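You operate a simulated robot arm through the tools that you are given. There is no shell and no other tool.

Carry out the task below with a simulated robot arm. There is one attempt and no reset: what you move stays moved.

Task
Pack the cream candle and the peg tin by the tubs' labels and press both lids on.
Fine: candle into the tub marked CANDLES, tin into the tub marked TINS, both upright. Set down upright: cream candle, peg tin.

It is judged by the outcome, as a careful person would: the job done as asked, and still so three seconds after it is handed in. It fails if anything else is knocked over, pushed out of place, dropped, spilled or broken. A push-on lid holds only when it is set on centred and level and pressed home; a screw cap is set on level and turned clockwise until tight.

Robot
A 6-joint arm with a two-finger parallel gripper, fixed in place. Base frame: the origin is at the foot of the arm, x ahead of it, y to its left, z up; the work surface is at about z = 0.78. Lengths are in m, angles in degrees, forces in N, time in s.
Its first joint turns from -166.0 to 166.0 degrees. Payload 3.43 kg.
Tool frame: the origin (TCP) lies between the finger pads and is the grasp point; the fingertips stand 0.034 m ahead of it; z points along the fingers, y is the line along which they close. The gripper opens to 0.128 m. The fingers are 0.024 m wide and 0.012 m thick; the gripper's body (0.048 by 0.13 m) begins 0.096 m behind the TCP.
Orientation is told as [roll, pitch, yaw] about the base's x, y, z axes, in that order, counted from this pose: with the fingers straight down and closing along the base's y, the tool's x points along the base's -x, its y along +y and its z along -z.

Tools
- The arm moves only by the tool send_rows. Its arguments are lists of equal length, an entry for each row: "dp": the shift along the base's x, y, z in cm, a list of three; "rotation": the turn, a rotation vector about the base's x, y, z in degrees, a list of three; "jaw": the closure, from 0 (fully open) to 1 (shut). In form: {"dp": [[dx, dy, dz], ...], "rotation": [[ax, ay, az], ...], "jaw": [jaw, ...]}. A call has 1 to 20 rows; each row is the pose to reach, as a shift and turn from the pose commanded when the call began. Each row takes 0.2 s and may step no farther than 0.05 m and 8.6 degrees from the row before; otherwise, or with a gripper value out of range, the whole call is refused. Where a pose cannot be reached the arm comes as near as it can. A force on the tool above 90 N (or 10 N above the force at the start of the call, whichever is more), or a blocked arm, ends the call early, and 0.2 s more pass. Each finger travels about 0.153 m/s and halts on what it meets, pressing with about 37 N; the grip force reading is that of the motor and also rises with nothing between the fingers. The clock runs only during rows and for 0.2 s after the last one: add rows that repeat a pose to give the fingers time. The reply holds the time, the measured pose of the TCP, the force on the tool along the base axes, the opening and the grip force, in the units named above and with some noise, with the torque about the TCP (base axes, N m) and any sound that the robot's microphone picked up, and new pictures: "pictures" is both (left out), scene, wrist or none.
- Cameras (640 x 400 px; columns grow to the right, rows downward): "scene" is fixed at [0.2178, -0.5008, 1.5101]; the picture's right is [0.37, -0.93, 0.00], its down [-0.74, -0.29, -0.61] and it looks along [0.57, 0.23, -0.79] (base axes); focal length 361 px, centre (320, 200). "wrist" rides on the gripper at [0.076, -0.011, -0.16] in the tool frame; the picture's right is [0.15, 0.99, 0.00], its down [-0.88, 0.13, -0.46] and it looks along [-0.45, 0.07, 0.89] (tool axes); focal length 234 px, centre (320, 200). There is no depth. A picture from a camera that has moved, and an enlarged one, comes with that camera's place and axes in the base frame and with its lens.
- inspect(camera, box): a new picture of the part [left, top, right, bottom] of that camera's present view, enlarged. No time passes.
- job_done(): hands the job in; it is judged then, once.

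Nothing tells you positions but the pictures and the camera data. Unless the task says otherwise, let go and move clear before handing in.

The tools are called after "Emit:" by a JSON object that holds its "method" and its "body". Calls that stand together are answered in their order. send_rows: Moves the arm, as the interface text tells. Its arguments: {"type":"object","properties":{"dp":{"type":"array"},"rotation":{"type":"array"},"jaw":{"type":"array"},"pictures":{"type":"string","enum":["both","scene","wrist","none"]}},"required":["dp","rotation","jaw"]} The other tools are called the same way: inspect (camera, box) takes an enlarged picture of a part of a camera's view; job_done () hands the job in.

At the start:

```text
time: 0.0
position: [0.6124, -0.1281, 1.1015]
tool_rot: [-0.1, -0.1, -0.2]
force: [0.1, 0.1, -0.4]
moment: [0.03, -0.04, 0.0]
width: 0.1282
grasp_force: 0.1
```

scene: 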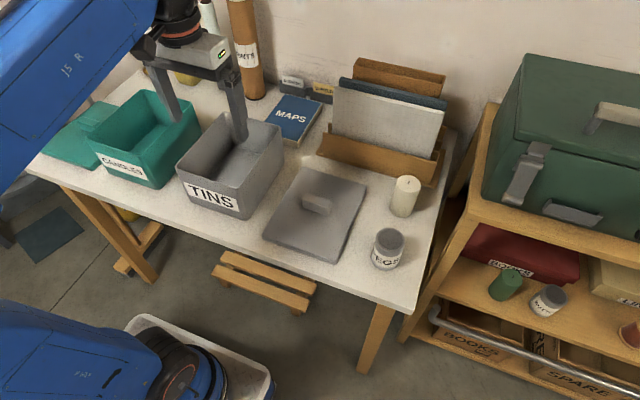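
wrist: 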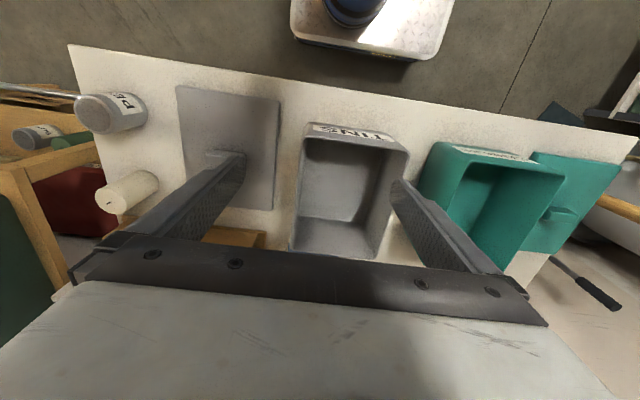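

I see a table with a teal tub (CANDLES) and its teal lid on the left, a grey tub (TINS) with its grey lid beside it, and the cream candle and peg tin to the right. I'll take enlarged views first to locate everything.

Emit:
{"method": "inspect", "body": {"camera": "scene", "box": [20, 70, 300, 245]}}

Emit:
{"method": "inspect", "body": {"camera": "scene", "box": [240, 130, 480, 280]}}

Emit:
{"method": "inspect", "body": {"camera": "wrist", "box": [60, 40, 380, 240]}}

Emit:
{"method": "inspect", "body": {"camera": "wrist", "box": [280, 80, 640, 305]}}

```text
2.29 times, centred on (160, 158) of scene
camera zoom: at [0.2178, -0.5008, 1.5101], right [0.37, -0.93, 0.0], down [-0.74, -0.29, -0.61], along [0.57, 0.23, -0.79], focal length 824 px, centre (686, 297)
```

zoom: 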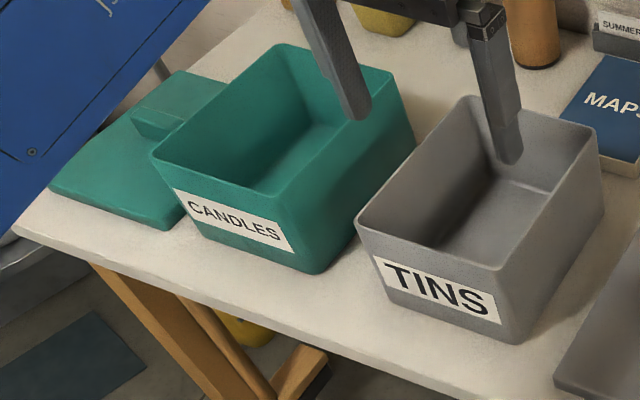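

```text
2.67 times, centred on (360, 205) of scene
camera zoom: at [0.2178, -0.5008, 1.5101], right [0.37, -0.93, 0.0], down [-0.74, -0.29, -0.61], along [0.57, 0.23, -0.79], focal length 962 px, centre (213, 187)
```

zoom: 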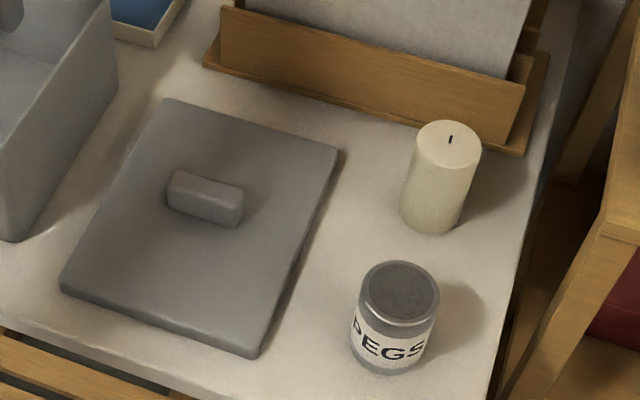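

```text
2.00 times, centred on (220, 140) of wrist
camera zoom: at [0.5381, -0.1378, 1.2592], right [-0.15, 0.99, 0.0], down [0.88, 0.13, 0.46], along [0.45, 0.07, -0.89], focal length 468 px, centre (520, 320)
```

zoom: 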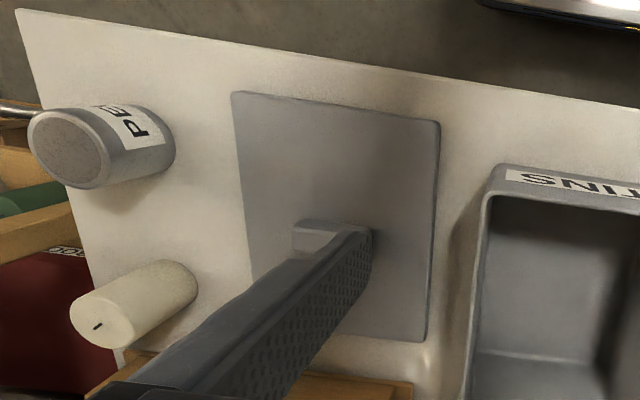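

```text
1.78 times, centred on (460, 192) of wrist
camera zoom: at [0.5381, -0.1378, 1.2592], right [-0.15, 0.99, 0.0], down [0.88, 0.13, 0.46], along [0.45, 0.07, -0.89], focal length 416 px, centre (71, 213)
```

zoom: 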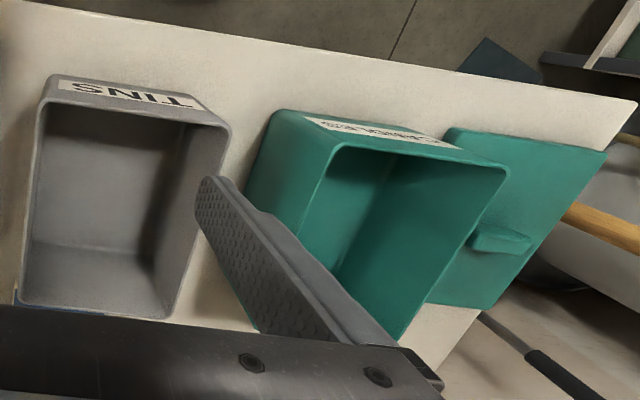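

The tubs stand in the middle of the table, the candle near (0.79, -0.49) and the tin near (0.64, -0.49). I'll raise the arm and move it over the teal tub to fix the positions better with the wrist camera.

Emit:
{"method": "send_rows", "body": {"dp": [[-2, 3, 2], [-4, 6, 4], [-6, 9, 6], [-8, 12, 8], [-10, 15, 10], [-12, 18, 10], [-14, 21, 10], [-16, 24, 10], [-16, 24, 10]], "rotation": [[0, 0, 0], [0, 0, 0], [0, 0, 0], [0, 0, 0], [0, 0, 0], [0, 0, 0], [0, 0, 0], [0, 0, 0], [0, 0, 0]], "jaw": [0, 0, 0, 0, 0, 0, 0, 0, 0], "pictures": "both"}}

```text
time: 2.0
position: [0.4625, 0.1221, 1.153]
tool_rot: [0.1, -0.4, -0.1]
force: [-0.7, -0.3, 0.0]
moment: [0.02, 0.02, 0.01]
width: 0.128
grasp_force: 0.1
out of reach, approached as far as the arm can: row 4, 5, 6, 7, 8, 9
camera wrist: at [0.388, 0.1115, 1.3115], right [-0.14, 0.99, 0.0], down [0.88, 0.13, 0.46], along [0.46, 0.07, -0.89], focal length 234 px, centre (320, 200)
```

scene: 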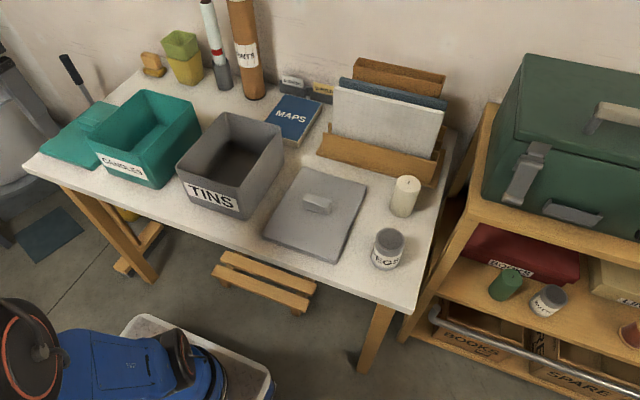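
wrist: 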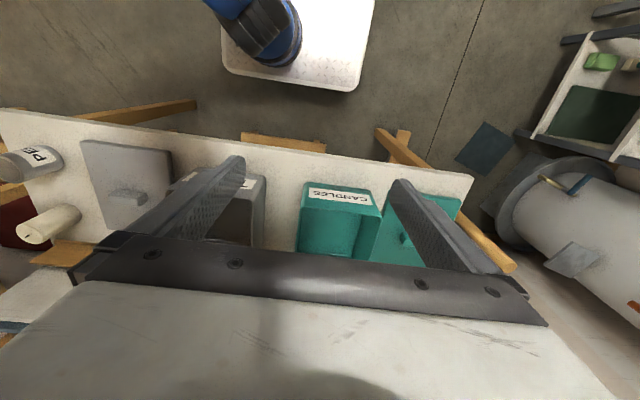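

The scene view is now unobstructed; I'll zoom in on each object to measure it.

Emit:
{"method": "inspect", "body": {"camera": "scene", "box": [20, 80, 212, 200]}}

Emit:
{"method": "inspect", "body": {"camera": "scene", "box": [160, 100, 320, 230]}}

Emit:
{"method": "inspect", "body": {"camera": "scene", "box": [340, 160, 452, 280]}}

Emit:
{"method": "inspect", "body": {"camera": "wrist", "box": [240, 150, 500, 290]}}

```text
3.33 times, centred on (116, 140) of scene
camera zoom: at [0.2178, -0.5008, 1.5101], right [0.37, -0.93, 0.0], down [-0.74, -0.29, -0.61], along [0.57, 0.23, -0.79], focal length 1202 px, centre (1000, 400)
```

zoom: 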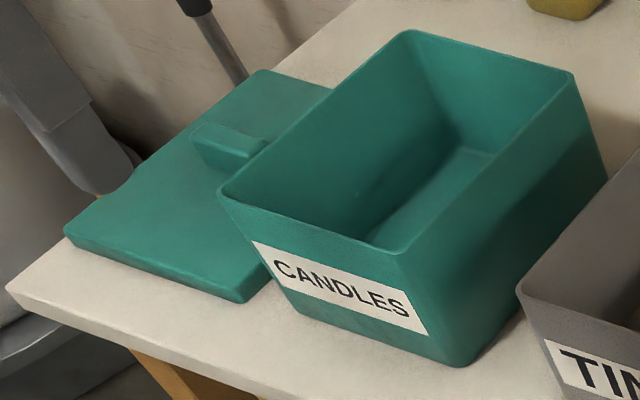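

```text
3.08 times, centred on (240, 165) of scene
camera zoom: at [0.2178, -0.5008, 1.5101], right [0.37, -0.93, 0.0], down [-0.74, -0.29, -0.61], along [0.57, 0.23, -0.79], focal length 1110 px, centre (566, 308)
```

zoom: 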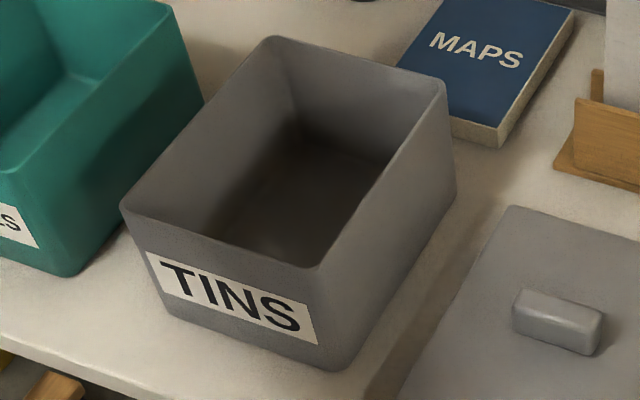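

```text
3.33 times, centred on (396, 220) of scene
camera zoom: at [0.2178, -0.5008, 1.5101], right [0.37, -0.93, 0.0], down [-0.74, -0.29, -0.61], along [0.57, 0.23, -0.79], focal length 1202 px, centre (67, 133)
```

zoom: 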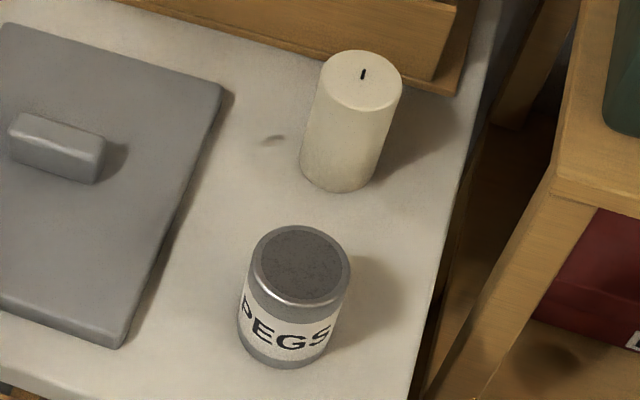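

```text
2.46 times, centred on (370, 220) of wrist
camera zoom: at [0.388, 0.1115, 1.3115], right [-0.14, 0.99, 0.0], down [0.88, 0.13, 0.46], along [0.46, 0.07, -0.89], focal length 576 px, centre (197, 151)
```

zoom: 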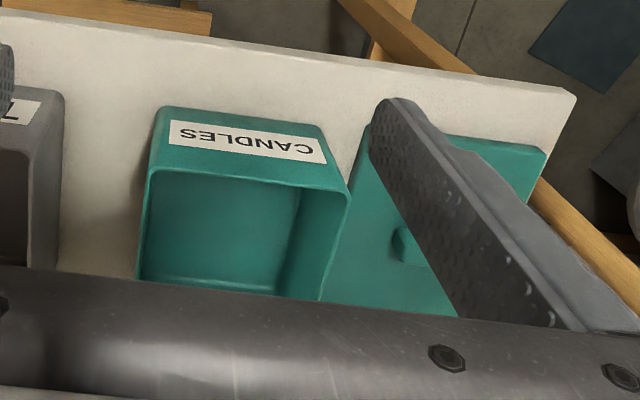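

Tub rims: teal centre about (0.722, 0.189), grey about (0.722, -0.072), rim height about 0.912. Next I move towards the candle and tin to refine where they stand.

Emit:
{"method": "send_rows", "body": {"dp": [[1.5, -4.5, -1], [3, -9, -2], [4.5, -13.5, -3], [6, -18, -4], [7.5, -22.5, -5], [9, -27, -6], [10.5, -31.5, -7], [12, -36, -8], [13.5, -40.5, -9], [15, -45, -10], [15, -49, -10], [15, -49, -10]], "rotation": [[0, 0, 0], [0, 0, 0], [0, 0, 0], [0, 0, 0], [0, 0, 0], [0, 0, 0], [0, 0, 0], [0, 0, 0], [0, 0, 0], [0, 0, 0], [0, 0, 0], [0, 0, 0]], "jaw": [0, 0, 0, 0, 0, 0, 0, 0, 0, 0, 0, 0], "pictures": "both"}}

```text
time: 4.6
position: [0.6127, -0.3677, 1.052]
tool_rot: [-0.1, -0.1, -0.1]
force: [0.3, 0.5, -1.0]
moment: [-0.01, -0.02, 0.05]
width: 0.128
grasp_force: 0.0
camera wrist: at [0.5391, -0.3781, 1.2106], right [-0.15, 0.99, 0.0], down [0.88, 0.13, 0.46], along [0.45, 0.07, -0.89], focal length 234 px, centre (320, 200)
```

scene: 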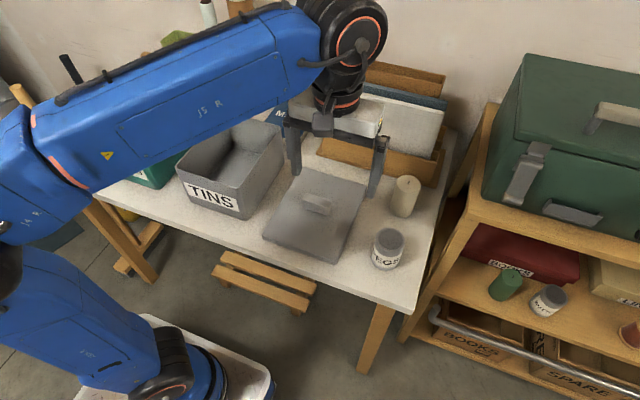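
wrist: 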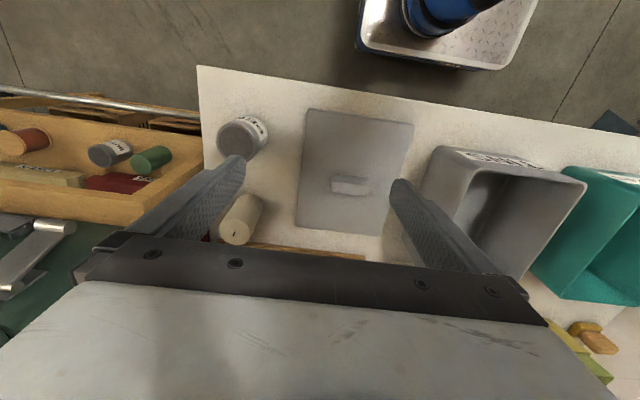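

The wrist camera now has a clear view of the tin, the candle and the grey lid, so I zoom in to measure them.

Emit:
{"method": "inspect", "body": {"camera": "wrist", "box": [190, 90, 430, 260]}}

Emit:
{"method": "inspect", "body": {"camera": "wrist", "box": [400, 130, 640, 300]}}

```text
2.35 times, centred on (310, 175) of wrist
camera zoom: at [0.5391, -0.3781, 1.2106], right [-0.15, 0.99, 0.0], down [0.88, 0.13, 0.46], along [0.45, 0.07, -0.89], focal length 551 px, centre (344, 259)
```

zoom: 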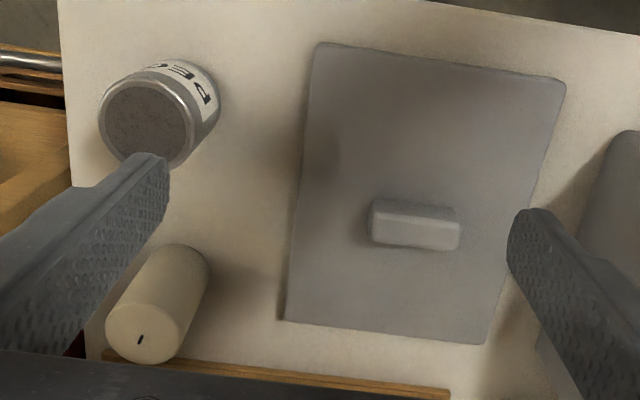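

```text
2.35 times, centred on (520, 215) of wrist
camera zoom: at [0.5391, -0.3781, 1.2106], right [-0.15, 0.99, 0.0], down [0.88, 0.13, 0.46], along [0.45, 0.07, -0.89], focal length 551 px, centre (-151, 165)
```

zoom: 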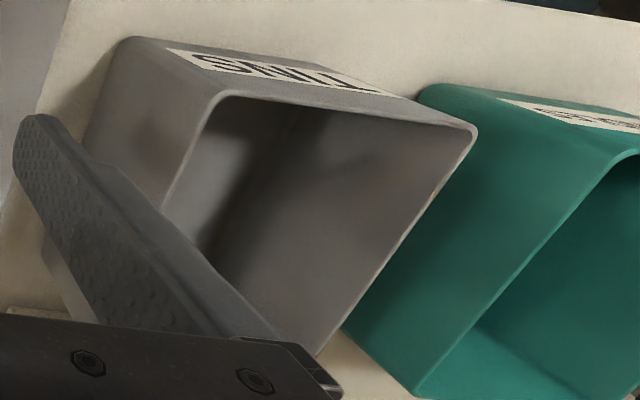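

The candle is at about (0.793, -0.490) with its top near 0.875, and the rack behind starts near x 0.895. I move above the candle with open jaws.

Emit:
{"method": "send_rows", "body": {"dp": [[3, -2, -1.7], [6, -4, -3.4], [9, -6.1, -5.1], [12, -8.1, -6.8], [15, -10.2, -8.5], [18.05, -12.2, -10.3], [18.05, -12.2, -10.3]], "rotation": [[0, 0, 0], [0, 0, 0], [0, 0, 0], [0, 0, 0], [0, 0, 0], [0, 0, 0], [0, 0, 0]], "jaw": [0, 0, 0, 0, 0, 0, 0], "pictures": "both"}}

```text
time: 6.2
position: [0.7947, -0.4889, 0.9498]
tool_rot: [0.0, -0.1, -0.2]
force: [0.1, -0.2, -0.1]
moment: [0.0, 0.0, 0.01]
width: 0.1281
grasp_force: 0.0
camera wrist: at [0.7212, -0.499, 1.1083], right [-0.15, 0.99, 0.0], down [0.88, 0.13, 0.46], along [0.45, 0.07, -0.89], focal length 234 px, centre (320, 200)
```

scene: 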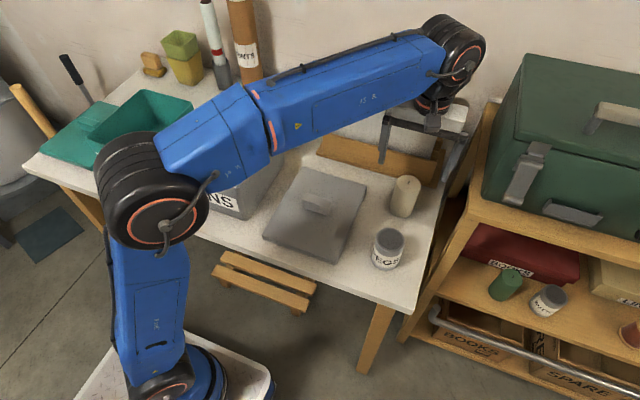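
wrist: 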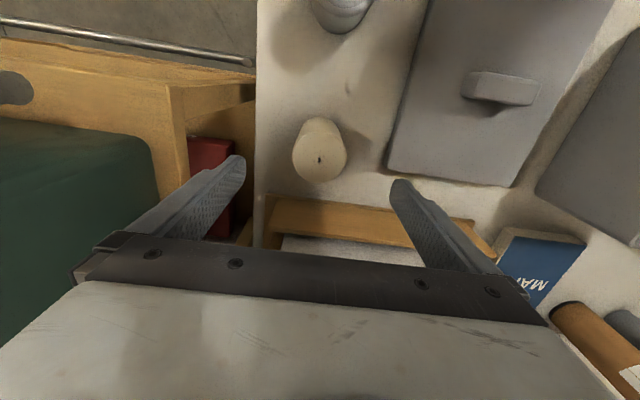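

The wick lines up with the grasp point, so I descend around the candle and close on it.

Emit:
{"method": "send_rows", "body": {"dp": [[-0.1, 0, -3], [-0.2, 0, -6], [-0.2, 0, -9], [-0.2, 0, -11], [-0.2, 0, -11]], "rotation": [[0, 0, 0], [0, 0, 0], [0, 0, 0], [0, 0, 0], [0, 0, 0]], "jaw": [0, 0, 0, 0, 0], "pictures": "both"}}

```text
time: 7.4
position: [0.7925, -0.4863, 0.8365]
tool_rot: [-0.1, 0.0, -0.1]
force: [-0.1, 0.6, 0.6]
moment: [-0.02, 0.04, -0.02]
width: 0.128
grasp_force: 0.1
camera wrist: at [0.7179, -0.4972, 0.996], right [-0.15, 0.99, 0.0], down [0.88, 0.13, 0.46], along [0.45, 0.07, -0.89], focal length 234 px, centre (320, 200)
```

scene: 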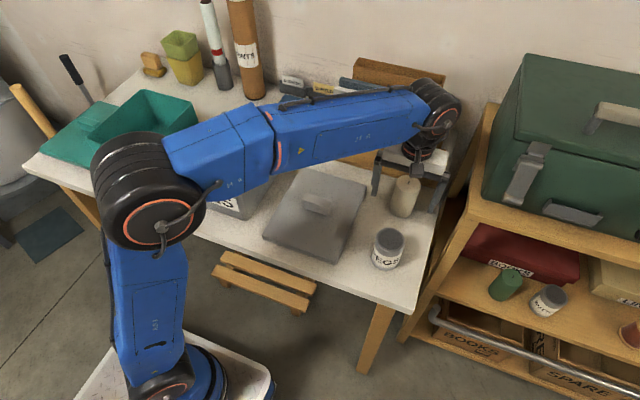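
wrist: 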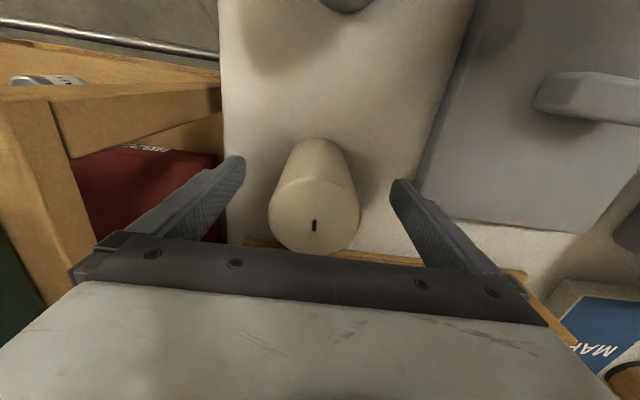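

The candle sits about 3 mm to the -y side of centre between the fingers. I nudge over and close gently.

Emit:
{"method": "send_rows", "body": {"dp": [[0, -0.3, 0], [0, -0.3, 0], [0, -0.3, 0], [0, -0.3, 0], [0, -0.3, 0], [0, -0.3, 0]], "rotation": [[0, 0, 0], [0, 0, 0], [0, 0, 0], [0, 0, 0], [0, 0, 0], [0, 0, 0]], "jaw": [0, 0.2, 0.4, 0.6, 0.6, 0.6], "pictures": "both"}}

```text
time: 8.8
position: [0.7925, -0.4893, 0.8381]
tool_rot: [-0.1, 0.0, -0.1]
force: [-0.9, 0.0, 0.2]
moment: [-0.02, -0.01, 0.0]
width: 0.0552
grasp_force: 37.1
camera wrist: at [0.7173, -0.5004, 0.9964], right [-0.15, 0.99, 0.0], down [0.88, 0.13, 0.46], along [0.45, 0.07, -0.89], focal length 234 px, centre (320, 200)
```

scene: 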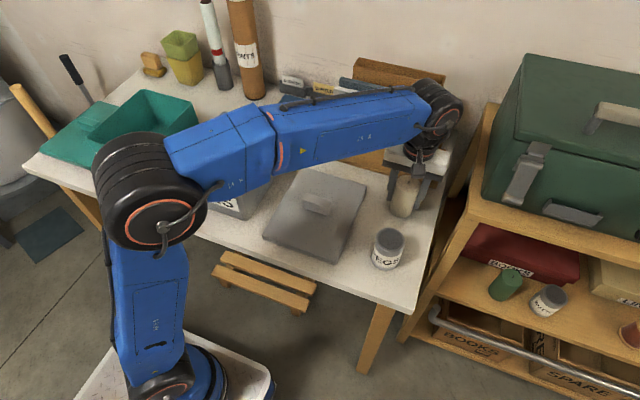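
wrist: 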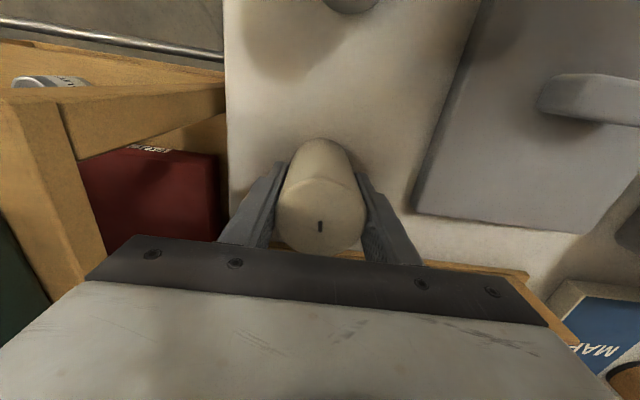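

The candle is gripped (opening 0.055 m, 37 N). I lift it straight up and check it.

Emit:
{"method": "send_rows", "body": {"dp": [[0, 0, 1], [0, 0, 3], [0, 0, 6], [0, 0, 9.5], [0, 0, 9.5]], "rotation": [[0, 0, 0], [0, 0, 0], [0, 0, 0], [0, 0, 0], [0, 0, 0]], "jaw": [0.7, 0.7, 0.7, 0.7, 0.7], "pictures": "both"}}

```text
time: 10.0
position: [0.7902, -0.4901, 0.9325]
tool_rot: [-0.1, 0.0, -0.1]
force: [0.1, -0.6, -2.4]
moment: [-0.02, -0.02, -0.02]
width: 0.0552
grasp_force: 37.6
camera wrist: at [0.7166, -0.5012, 1.0916], right [-0.15, 0.99, 0.0], down [0.88, 0.13, 0.46], along [0.45, 0.07, -0.89], focal length 234 px, centre (320, 200)
```

scene: 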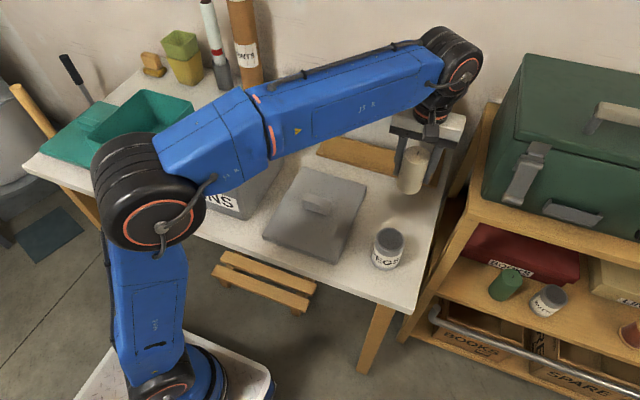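
wrist: 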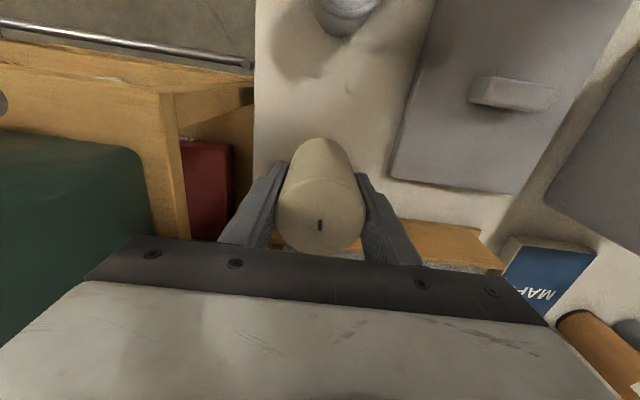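

The candle is held steady. I carry it over to the CANDLES tub, high enough to clear the grey tub's rim.

Emit:
{"method": "send_rows", "body": {"dp": [[-0.5, 4.3, 2.3], [-1, 8.6, 4.6], [-1.5, 12.9, 6.9], [-2, 17.5, 8.5], [-2.4, 22.3, 8.5], [-2.8, 27.1, 8.5], [-3.2, 31.9, 8.5], [-3.6, 36.7, 8.5], [-4, 41.5, 8.5], [-4.5, 46.3, 8.5], [-5, 51.1, 8.5], [-5.5, 55.9, 8.5], [-6, 60.7, 8.5], [-6.5, 65, 8.5], [-6.9, 68, 8.5], [-6.9, 68, 8.5], [-6.9, 68, 8.5]], "rotation": [[0, 0, 0], [0, 0, 0], [0, 0, 0], [0, 0, 0], [0, 0, 0], [0, 0, 0], [0, 0, 0], [0, 0, 0], [0, 0, 0], [0, 0, 0], [0, 0, 0], [0, 0, 0], [0, 0, 0], [0, 0, 0], [0, 0, 0], [0, 0, 0], [0, 0, 0]], "jaw": [0.7, 0.7, 0.7, 0.7, 0.7, 0.7, 0.7, 0.7, 0.7, 0.7, 0.7, 0.7, 0.7, 0.7, 0.7, 0.7, 0.7], "pictures": "both"}}

```text
time: 13.6
position: [0.7206, 0.1867, 1.0187]
tool_rot: [-0.1, -0.1, 0.0]
force: [-0.1, 0.0, -1.3]
moment: [-0.02, 0.01, 0.0]
width: 0.0551
grasp_force: 37.3
camera wrist: at [0.6459, 0.1765, 1.1769], right [-0.15, 0.99, 0.0], down [0.88, 0.13, 0.46], along [0.45, 0.07, -0.89], focal length 234 px, centre (320, 200)
```

scene: 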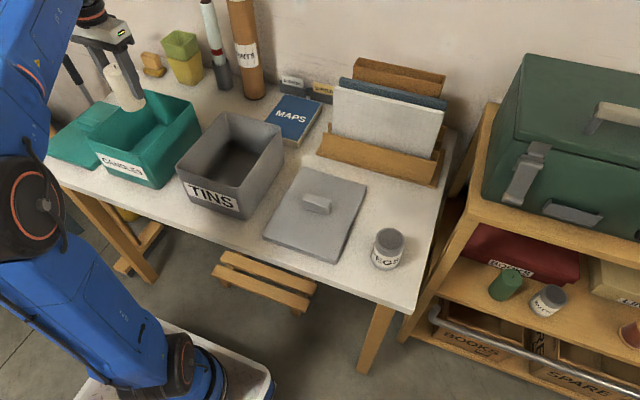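
wrist: 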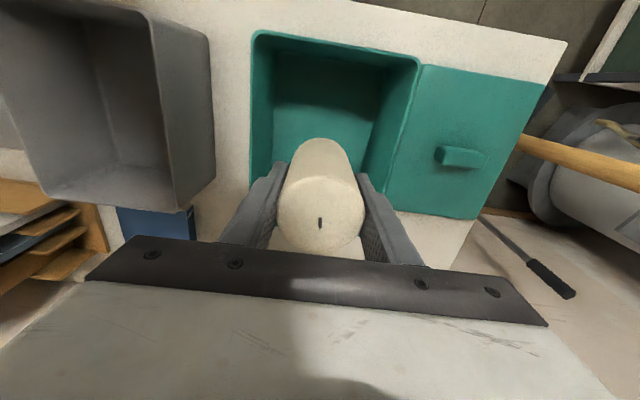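

The candle hangs over the teal tub; I zoom in to check alignment and measure the teal lid.

Emit:
{"method": "inspect", "body": {"camera": "wrist", "box": [230, 10, 590, 235]}}

Emit:
{"method": "inspect", "body": {"camera": "scene", "box": [30, 10, 238, 200]}}

```text
1.78 times, centred on (410, 122) of wrist
camera zoom: at [0.6459, 0.1765, 1.1769], right [-0.15, 0.99, 0.0], down [0.88, 0.13, 0.46], along [0.45, 0.07, -0.89], focal length 416 px, centre (160, 338)
```

zoom: 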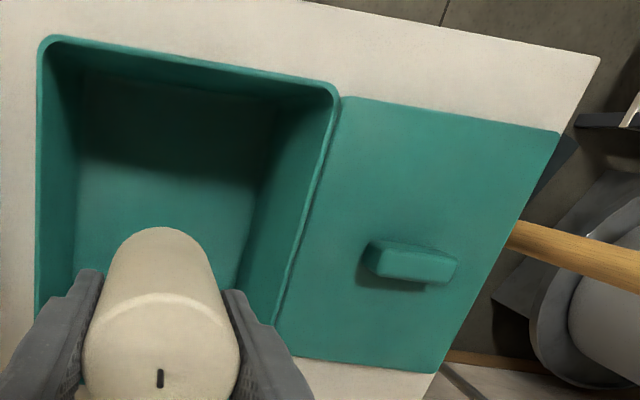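

```text
2.11 times, centred on (134, 105) of scene
camera zoom: at [0.2178, -0.5008, 1.5101], right [0.37, -0.93, 0.0], down [-0.74, -0.29, -0.61], along [0.57, 0.23, -0.79], focal length 759 px, centre (712, 400)
```

zoom: 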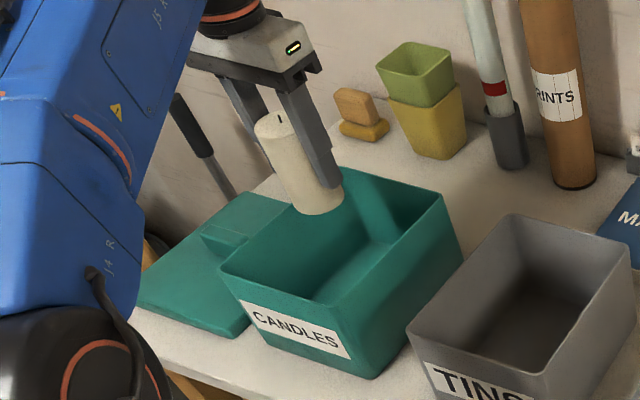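

The candle is centred over the tub (rim y 0.107–0.271). I lower it to just above the floor.

Emit:
{"method": "send_rows", "body": {"dp": [[0, 0.1, -3], [0, 0.1, -6], [0, 0.1, -9], [0, 0.1, -12], [0, 0.1, -14.5], [0, 0.1, -16], [0, 0.1, -16]], "rotation": [[0, 0, 0], [0, 0, 0], [0, 0, 0], [0, 0, 0], [0, 0, 0], [0, 0, 0], [0, 0, 0]], "jaw": [0.7, 0.7, 0.7, 0.7, 0.7, 0.7, 0.7], "pictures": "both"}}

```text
time: 15.2
position: [0.7223, 0.192, 0.8574]
tool_rot: [-0.1, -0.1, 0.0]
force: [0.8, -1.2, -2.3]
moment: [0.0, -0.01, -0.01]
width: 0.0549
grasp_force: 36.8
camera wrist: at [0.6486, 0.1811, 1.0151], right [-0.15, 0.99, 0.0], down [0.88, 0.13, 0.46], along [0.45, 0.07, -0.89], focal length 234 px, centre (320, 200)
```

scene: 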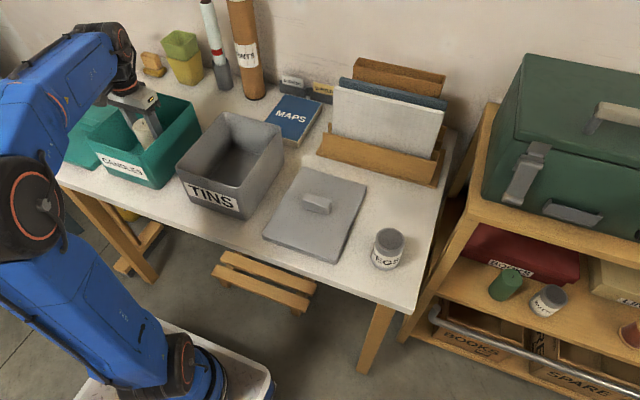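
wrist: 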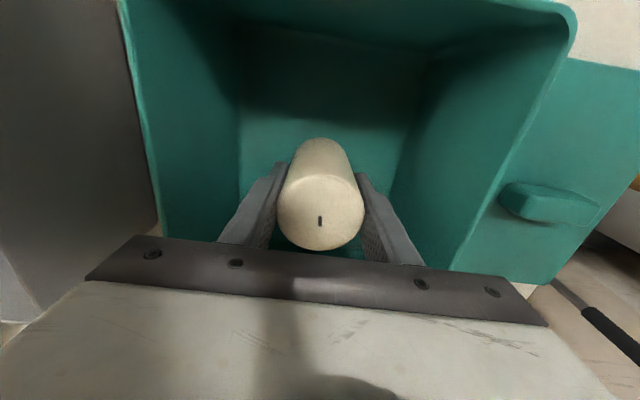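

The candle is inside and clear of the walls. I lower in small steps, watching the force for floor contact.

Emit:
{"method": "send_rows", "body": {"dp": [[0, 0, -0.4], [0, 0, -0.8], [0, 0, -1.1], [0, 0, -1.1]], "rotation": [[0, 0, 0], [0, 0, 0], [0, 0, 0], [0, 0, 0]], "jaw": [0.7, 0.7, 0.7, 0.7], "pictures": "none"}}

```text
time: 16.2
position: [0.723, 0.1908, 0.8482]
tool_rot: [0.0, -0.2, -0.1]
force: [4.7, 4.2, 27.0]
moment: [0.54, -0.08, -0.13]
width: 0.0552
grasp_force: 37.7
```

Contact with the tub floor (27 N). I ease off slightly, then open the jaws part way.

Emit:
{"method": "send_rows", "body": {"dp": [[0, 0, 0.1], [0, 0, 0.15], [0, 0, 0.15]], "rotation": [[0, 0, 0], [0, 0, 0], [0, 0, 0]], "jaw": [0.7, 0.7, 0.7], "pictures": "none"}}

```text
time: 17.0
position: [0.7227, 0.1888, 0.8482]
tool_rot: [-0.1, 0.0, -0.2]
force: [1.2, 0.1, -2.9]
moment: [-0.01, 0.02, 0.01]
width: 0.0552
grasp_force: 36.6
```

Emit:
{"method": "send_rows", "body": {"dp": [[0, 0, -0.08], [0, 0, -0.08], [0, 0, -0.08], [0, 0, -0.08], [0, 0, -0.08], [0, 0, -0.08]], "rotation": [[0, 0, 0], [0, 0, 0], [0, 0, 0], [0, 0, 0], [0, 0, 0], [0, 0, 0]], "jaw": [0.7, 0.55, 0.5, 0.42, 0.38, 0.38], "pictures": "both"}}

```text
time: 18.4
position: [0.7235, 0.1896, 0.8475]
tool_rot: [-0.1, -0.1, 0.0]
force: [0.2, -0.6, 0.4]
moment: [-0.03, 0.02, -0.02]
width: 0.0793
grasp_force: 0.0
camera wrist: at [0.6484, 0.1803, 1.007], right [-0.15, 0.99, 0.0], down [0.88, 0.13, 0.46], along [0.45, 0.07, -0.89], focal length 234 px, centre (320, 200)
```

scene: 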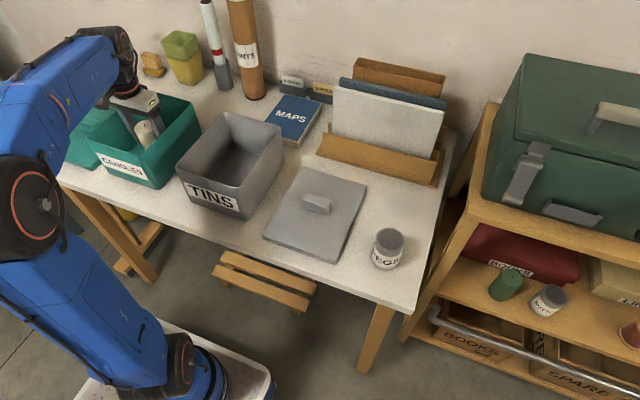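
wrist: 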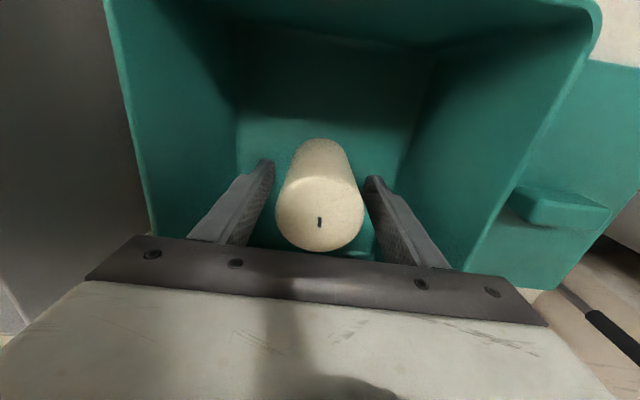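

The candle stands free and upright in the tub. I rise straight up out of the tub.

Emit:
{"method": "send_rows", "body": {"dp": [[0, 0, 1], [0, 0, 4], [0, 0, 8], [0, 0, 12], [0, 0, 16], [0, 0, 17], [0, 0, 17]], "rotation": [[0, 0, 0], [0, 0, 0], [0, 0, 0], [0, 0, 0], [0, 0, 0], [0, 0, 0], [0, 0, 0]], "jaw": [0.38, 0.38, 0.38, 0.38, 0.38, 0.38, 0.38], "pictures": "both"}}

```text
time: 20.0
position: [0.722, 0.1914, 1.0172]
tool_rot: [-0.1, 0.1, -0.1]
force: [0.1, -0.3, -0.7]
moment: [0.01, -0.03, -0.06]
width: 0.0792
grasp_force: 0.0
camera wrist: at [0.6484, 0.1803, 1.1761], right [-0.15, 0.99, 0.0], down [0.88, 0.13, 0.46], along [0.45, 0.06, -0.89], focal length 234 px, centre (320, 200)
```

scene: 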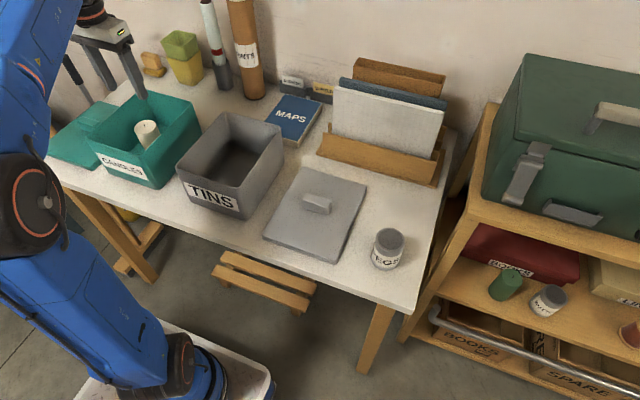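
wrist: 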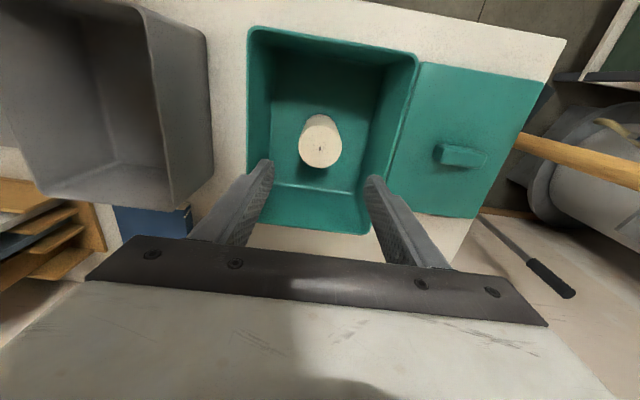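

The candle stands upright near the tub's centre. Before leaving, I zoom in to measure the teal tub rim and its lid from here.

Emit:
{"method": "inspect", "body": {"camera": "wrist", "box": [230, 10, 400, 240]}}

Emit:
{"method": "inspect", "body": {"camera": "wrist", "box": [350, 40, 560, 240]}}

```text
1.74 times, centred on (315, 125) of wrist
camera zoom: at [0.6484, 0.1803, 1.1761], right [-0.15, 0.99, 0.0], down [0.88, 0.13, 0.46], along [0.45, 0.06, -0.89], focal length 407 px, centre (329, 330)
```

zoom: 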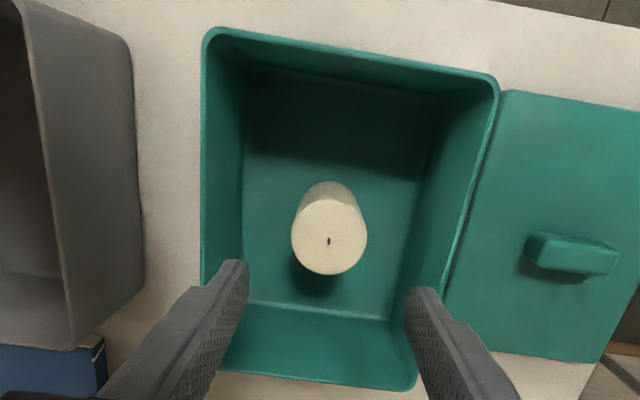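

```text
2.00 times, centred on (455, 140) of wrist
camera zoom: at [0.6484, 0.1803, 1.1761], right [-0.15, 0.99, 0.0], down [0.88, 0.13, 0.46], along [0.45, 0.06, -0.89], focal length 468 px, centre (50, 320)
```

zoom: 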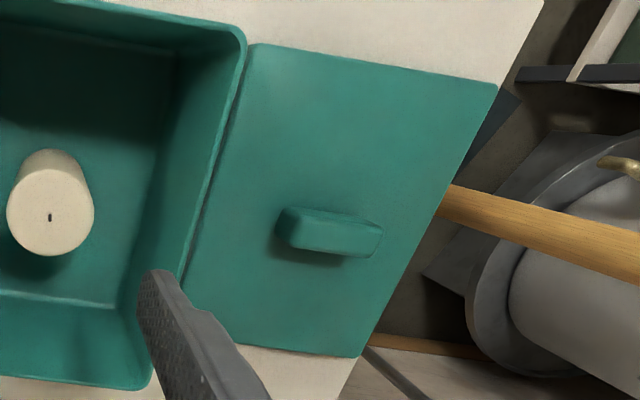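

The teal rim centres near (0.720, 0.189) and the teal lid near (0.7185, 0.4075). Now I travel over to the peg tin with the jaws opening.

Emit:
{"method": "send_rows", "body": {"dp": [[-0.55, -4.5, 0], [-1.1, -9, 0], [-1.65, -13.5, 0], [-2.2, -18, 0], [-2.75, -22.5, 0], [-3.3, -27, 0], [-3.85, -31.5, 0], [-4.4, -36, 0], [-4.95, -40.5, 0], [-5.5, -45, -1], [-6.05, -49.5, -2], [-6.6, -54, -3], [-7.15, -58.5, -4], [-7.7, -63, -5], [-8.3, -67.5, -6], [-8.3, -68, -6], [-8.3, -68, -6]], "rotation": [[0, 0, 0], [0, 0, 0], [0, 0, 0], [0, 0, 0], [0, 0, 0], [0, 0, 0], [0, 0, 0], [0, 0, 0], [0, 0, 0], [0, 0, 0], [0, 0, 0], [0, 0, 0], [0, 0, 0], [0, 0, 0], [0, 0, 0], [0, 0, 0], [0, 0, 0]], "jaw": [0.2, 0, 0, 0, 0, 0, 0, 0, 0, 0, 0, 0, 0, 0, 0, 0, 0], "pictures": "both"}}

```text
time: 23.6
position: [0.6402, -0.489, 0.9604]
tool_rot: [-0.2, -0.2, -0.1]
force: [0.0, 0.0, 0.4]
moment: [0.01, -0.01, -0.03]
width: 0.1279
grasp_force: 0.1
camera wrist: at [0.5652, -0.4995, 1.12], right [-0.15, 0.99, 0.0], down [0.88, 0.13, 0.46], along [0.45, 0.06, -0.89], focal length 234 px, centre (320, 200)
```

scene: 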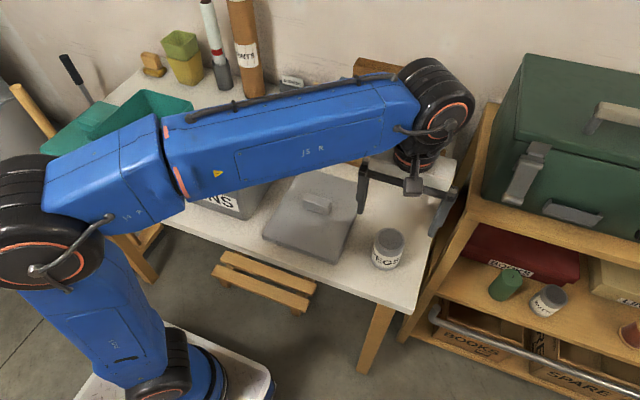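
wrist: 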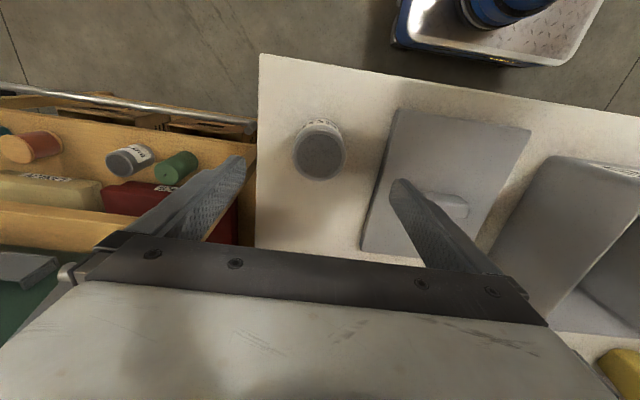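

The tin is centred under the gripper. I descend around it.

Emit:
{"method": "send_rows", "body": {"dp": [[0.1, 0, -3], [0.1, 0, -6], [0.1, 0, -9], [0.1, 0, -11.5], [0.1, 0, -12.5], [0.1, 0, -12.5]], "rotation": [[0, 0, 0], [0, 0, 0], [0, 0, 0], [0, 0, 0], [0, 0, 0], [0, 0, 0]], "jaw": [0, 0, 0, 0, 0, 0], "pictures": "both"}}

```text
time: 25.0
position: [0.6392, -0.4862, 0.8341]
tool_rot: [-0.1, 0.0, -0.2]
force: [-0.5, -0.2, 0.6]
moment: [0.01, -0.04, 0.01]
width: 0.1281
grasp_force: 0.0
camera wrist: at [0.5656, -0.4978, 0.9924], right [-0.15, 0.99, 0.0], down [0.88, 0.13, 0.46], along [0.45, 0.07, -0.89], focal length 234 px, centre (320, 200)
```

scene: 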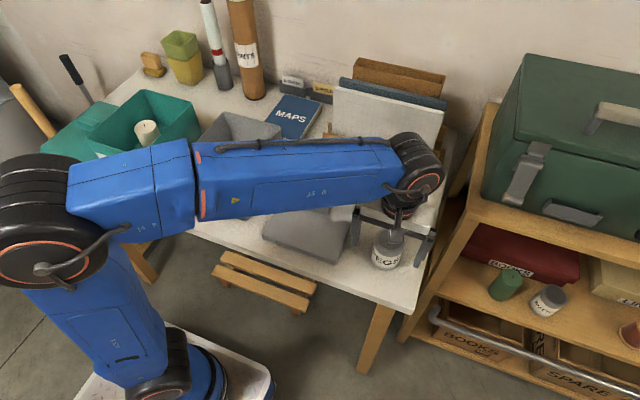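
wrist: 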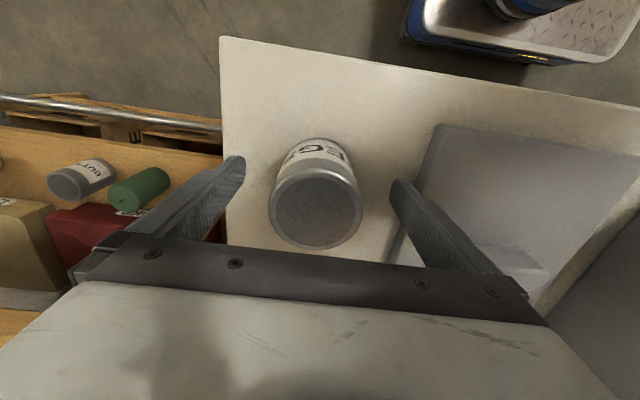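

I make a 2 mm correction and close on the tin.

Emit:
{"method": "send_rows", "body": {"dp": [[-0.2, -0.2, 0], [-0.2, -0.2, 0], [-0.2, -0.2, 0], [-0.2, -0.2, 0], [-0.2, -0.2, 0], [-0.2, -0.2, 0]], "rotation": [[0, 0, 0], [0, 0, 0], [0, 0, 0], [0, 0, 0], [0, 0, 0], [0, 0, 0]], "jaw": [0, 0.2, 0.4, 0.55, 0.6, 0.6], "pictures": "wrist"}}

Emit:
{"method": "send_rows", "body": {"dp": [[0, 0, 1], [0, 0, 3], [0, 0, 6], [0, 0, 9.5], [0, 0, 9.5]], "rotation": [[0, 0, 0], [0, 0, 0], [0, 0, 0], [0, 0, 0], [0, 0, 0]], "jaw": [0.65, 0.65, 0.65, 0.65, 0.65], "pictures": "both"}}

```text
time: 26.4
position: [0.638, -0.4892, 0.834]
tool_rot: [-0.1, -0.1, 0.0]
force: [-0.7, 1.6, 0.0]
moment: [0.15, 0.01, 0.03]
width: 0.0611
grasp_force: 37.0
camera wrist: at [0.5635, -0.5005, 0.9921], right [-0.15, 0.99, 0.0], down [0.88, 0.13, 0.46], along [0.45, 0.07, -0.89], focal length 234 px, centre (320, 200)
```

wrist: 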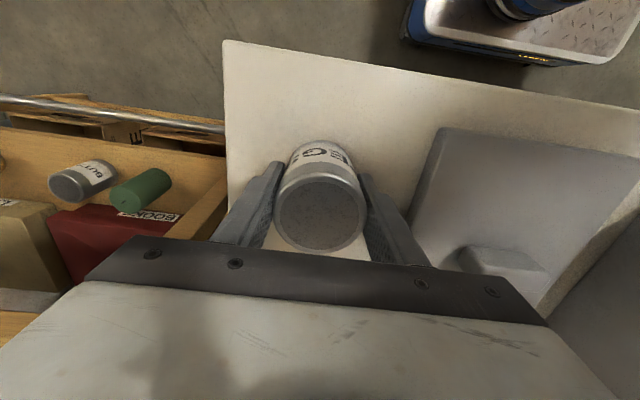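

```text
time: 27.6
position: [0.6357, -0.491, 0.9308]
tool_rot: [0.0, 0.0, 0.0]
force: [0.4, 0.9, -2.0]
moment: [0.01, -0.01, -0.03]
width: 0.0614
grasp_force: 37.0
camera wrist: at [0.5622, -0.502, 1.09], right [-0.15, 0.99, 0.0], down [0.88, 0.13, 0.46], along [0.45, 0.07, -0.89], focal length 234 px, centre (320, 200)
```

scene: 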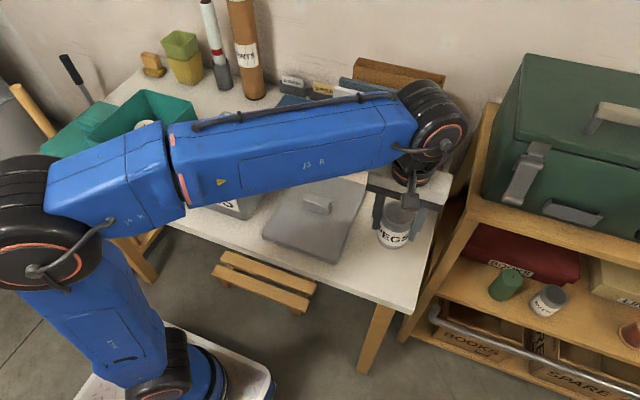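
wrist: 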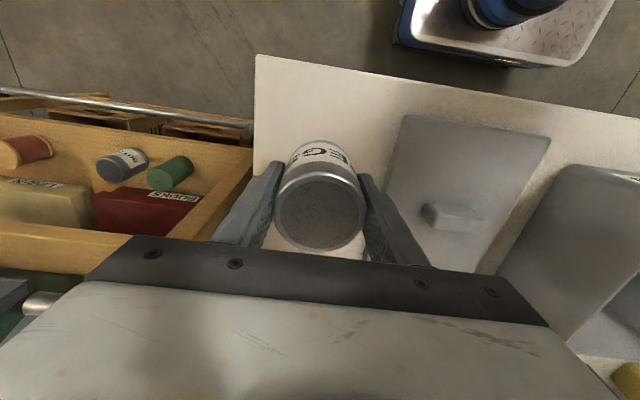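

The tin is held securely. I carry it over to the TINS tub.

Emit:
{"method": "send_rows", "body": {"dp": [[0.8, 4.2, 2.2], [1.6, 8.4, 4.4], [2.4, 12.6, 6.6], [3.2, 16.8, 8.8], [4, 21, 9], [4.9, 25.5, 9], [5.7, 30, 9], [6.6, 34.5, 9], [7.4, 38.5, 9], [8.2, 42, 9], [8.2, 42, 9], [8.2, 42, 9]], "rotation": [[0, 0, 0], [0, 0, 0], [0, 0, 0], [0, 0, 0], [0, 0, 0], [0, 0, 0], [0, 0, 0], [0, 0, 0], [0, 0, 0], [0, 0, 0], [0, 0, 0], [0, 0, 0]], "jaw": [0.65, 0.65, 0.65, 0.65, 0.65, 0.65, 0.65, 0.65, 0.65, 0.65, 0.65, 0.65], "pictures": "both"}}

```text
time: 30.2
position: [0.7206, -0.0694, 1.0174]
tool_rot: [0.0, -0.1, -0.1]
force: [0.3, 0.6, -2.3]
moment: [-0.02, 0.03, 0.01]
width: 0.0614
grasp_force: 36.8
camera wrist: at [0.6466, -0.0805, 1.1759], right [-0.15, 0.99, 0.0], down [0.88, 0.13, 0.46], along [0.45, 0.07, -0.89], focal length 234 px, centre (320, 200)
```

scene: 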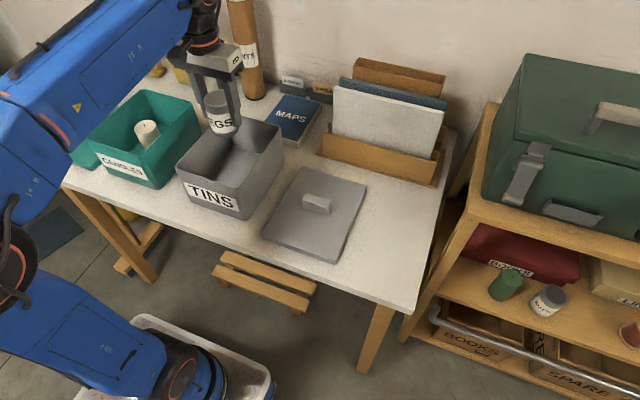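
wrist: 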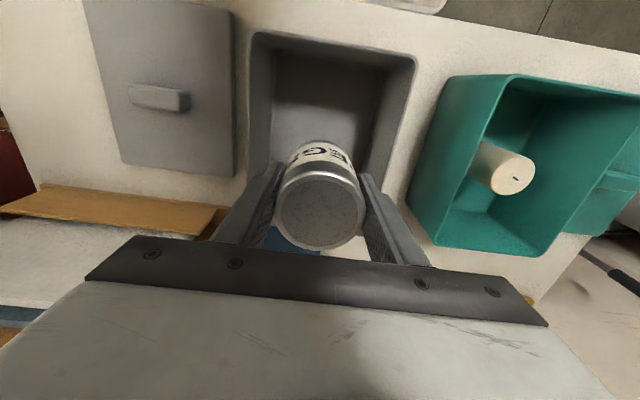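

The tin is over the grey tub. I lower it inside to just above the floor.

Emit:
{"method": "send_rows", "body": {"dp": [[0, 0, -3], [0, 0, -6], [0, 0, -9], [0, 0, -12], [0, 0, -15], [0, 0, -16.5], [0, 0, -16.5]], "rotation": [[0, 0, 0], [0, 0, 0], [0, 0, 0], [0, 0, 0], [0, 0, 0], [0, 0, 0], [0, 0, 0]], "jaw": [0.65, 0.65, 0.65, 0.65, 0.65, 0.65, 0.65], "pictures": "both"}}

Emit:
{"method": "send_rows", "body": {"dp": [[0, 0, -0.3], [0, 0, -0.6], [0, 0, -0.8], [0, 0, -0.8]], "rotation": [[0, 0, 0], [0, 0, 0], [0, 0, 0], [0, 0, 0]], "jaw": [0.65, 0.65, 0.65, 0.65], "pictures": "none"}}

```text
time: 31.8
position: [0.7207, -0.072, 0.8529]
tool_rot: [-0.1, 0.0, 0.0]
force: [-0.1, 0.2, -3.0]
moment: [-0.01, 0.02, 0.0]
width: 0.0612
grasp_force: 37.4
camera wrist: at [0.6463, -0.0823, 1.0124], right [-0.15, 0.99, 0.0], down [0.88, 0.13, 0.46], along [0.45, 0.07, -0.89], focal length 234 px, centre (320, 200)
```

scene: 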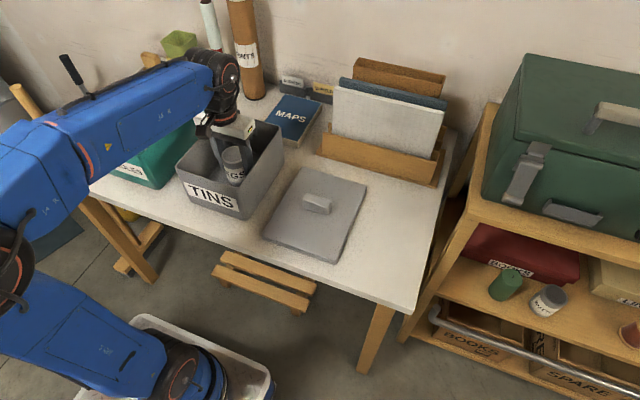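
wrist: 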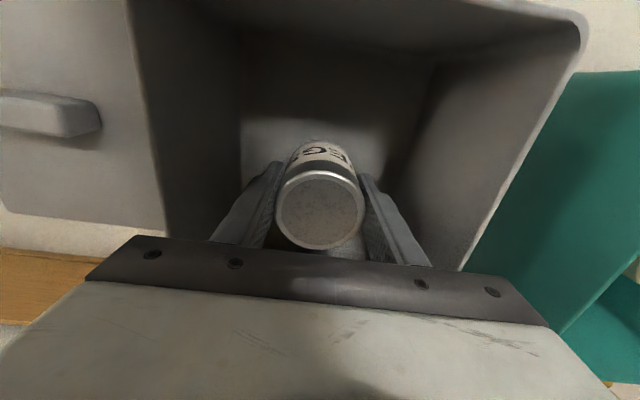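

```text
time: 32.8
position: [0.7197, -0.0721, 0.8457]
tool_rot: [-0.1, -0.1, -0.1]
force: [0.2, 0.5, -2.9]
moment: [0.0, -0.01, 0.01]
width: 0.0614
grasp_force: 36.6
```

No contact yet; I continue in finer steps.

Emit:
{"method": "send_rows", "body": {"dp": [[0, 0, -0.1], [0, 0, -0.2], [0, 0, -0.2]], "rotation": [[0, 0, 0], [0, 0, 0], [0, 0, 0]], "jaw": [0.65, 0.65, 0.65], "pictures": "none"}}

```text
time: 33.6
position: [0.7203, -0.0722, 0.8437]
tool_rot: [-0.1, -0.3, -0.1]
force: [7.8, 2.1, 23.9]
moment: [0.68, -0.34, -0.11]
width: 0.0614
grasp_force: 37.0
```

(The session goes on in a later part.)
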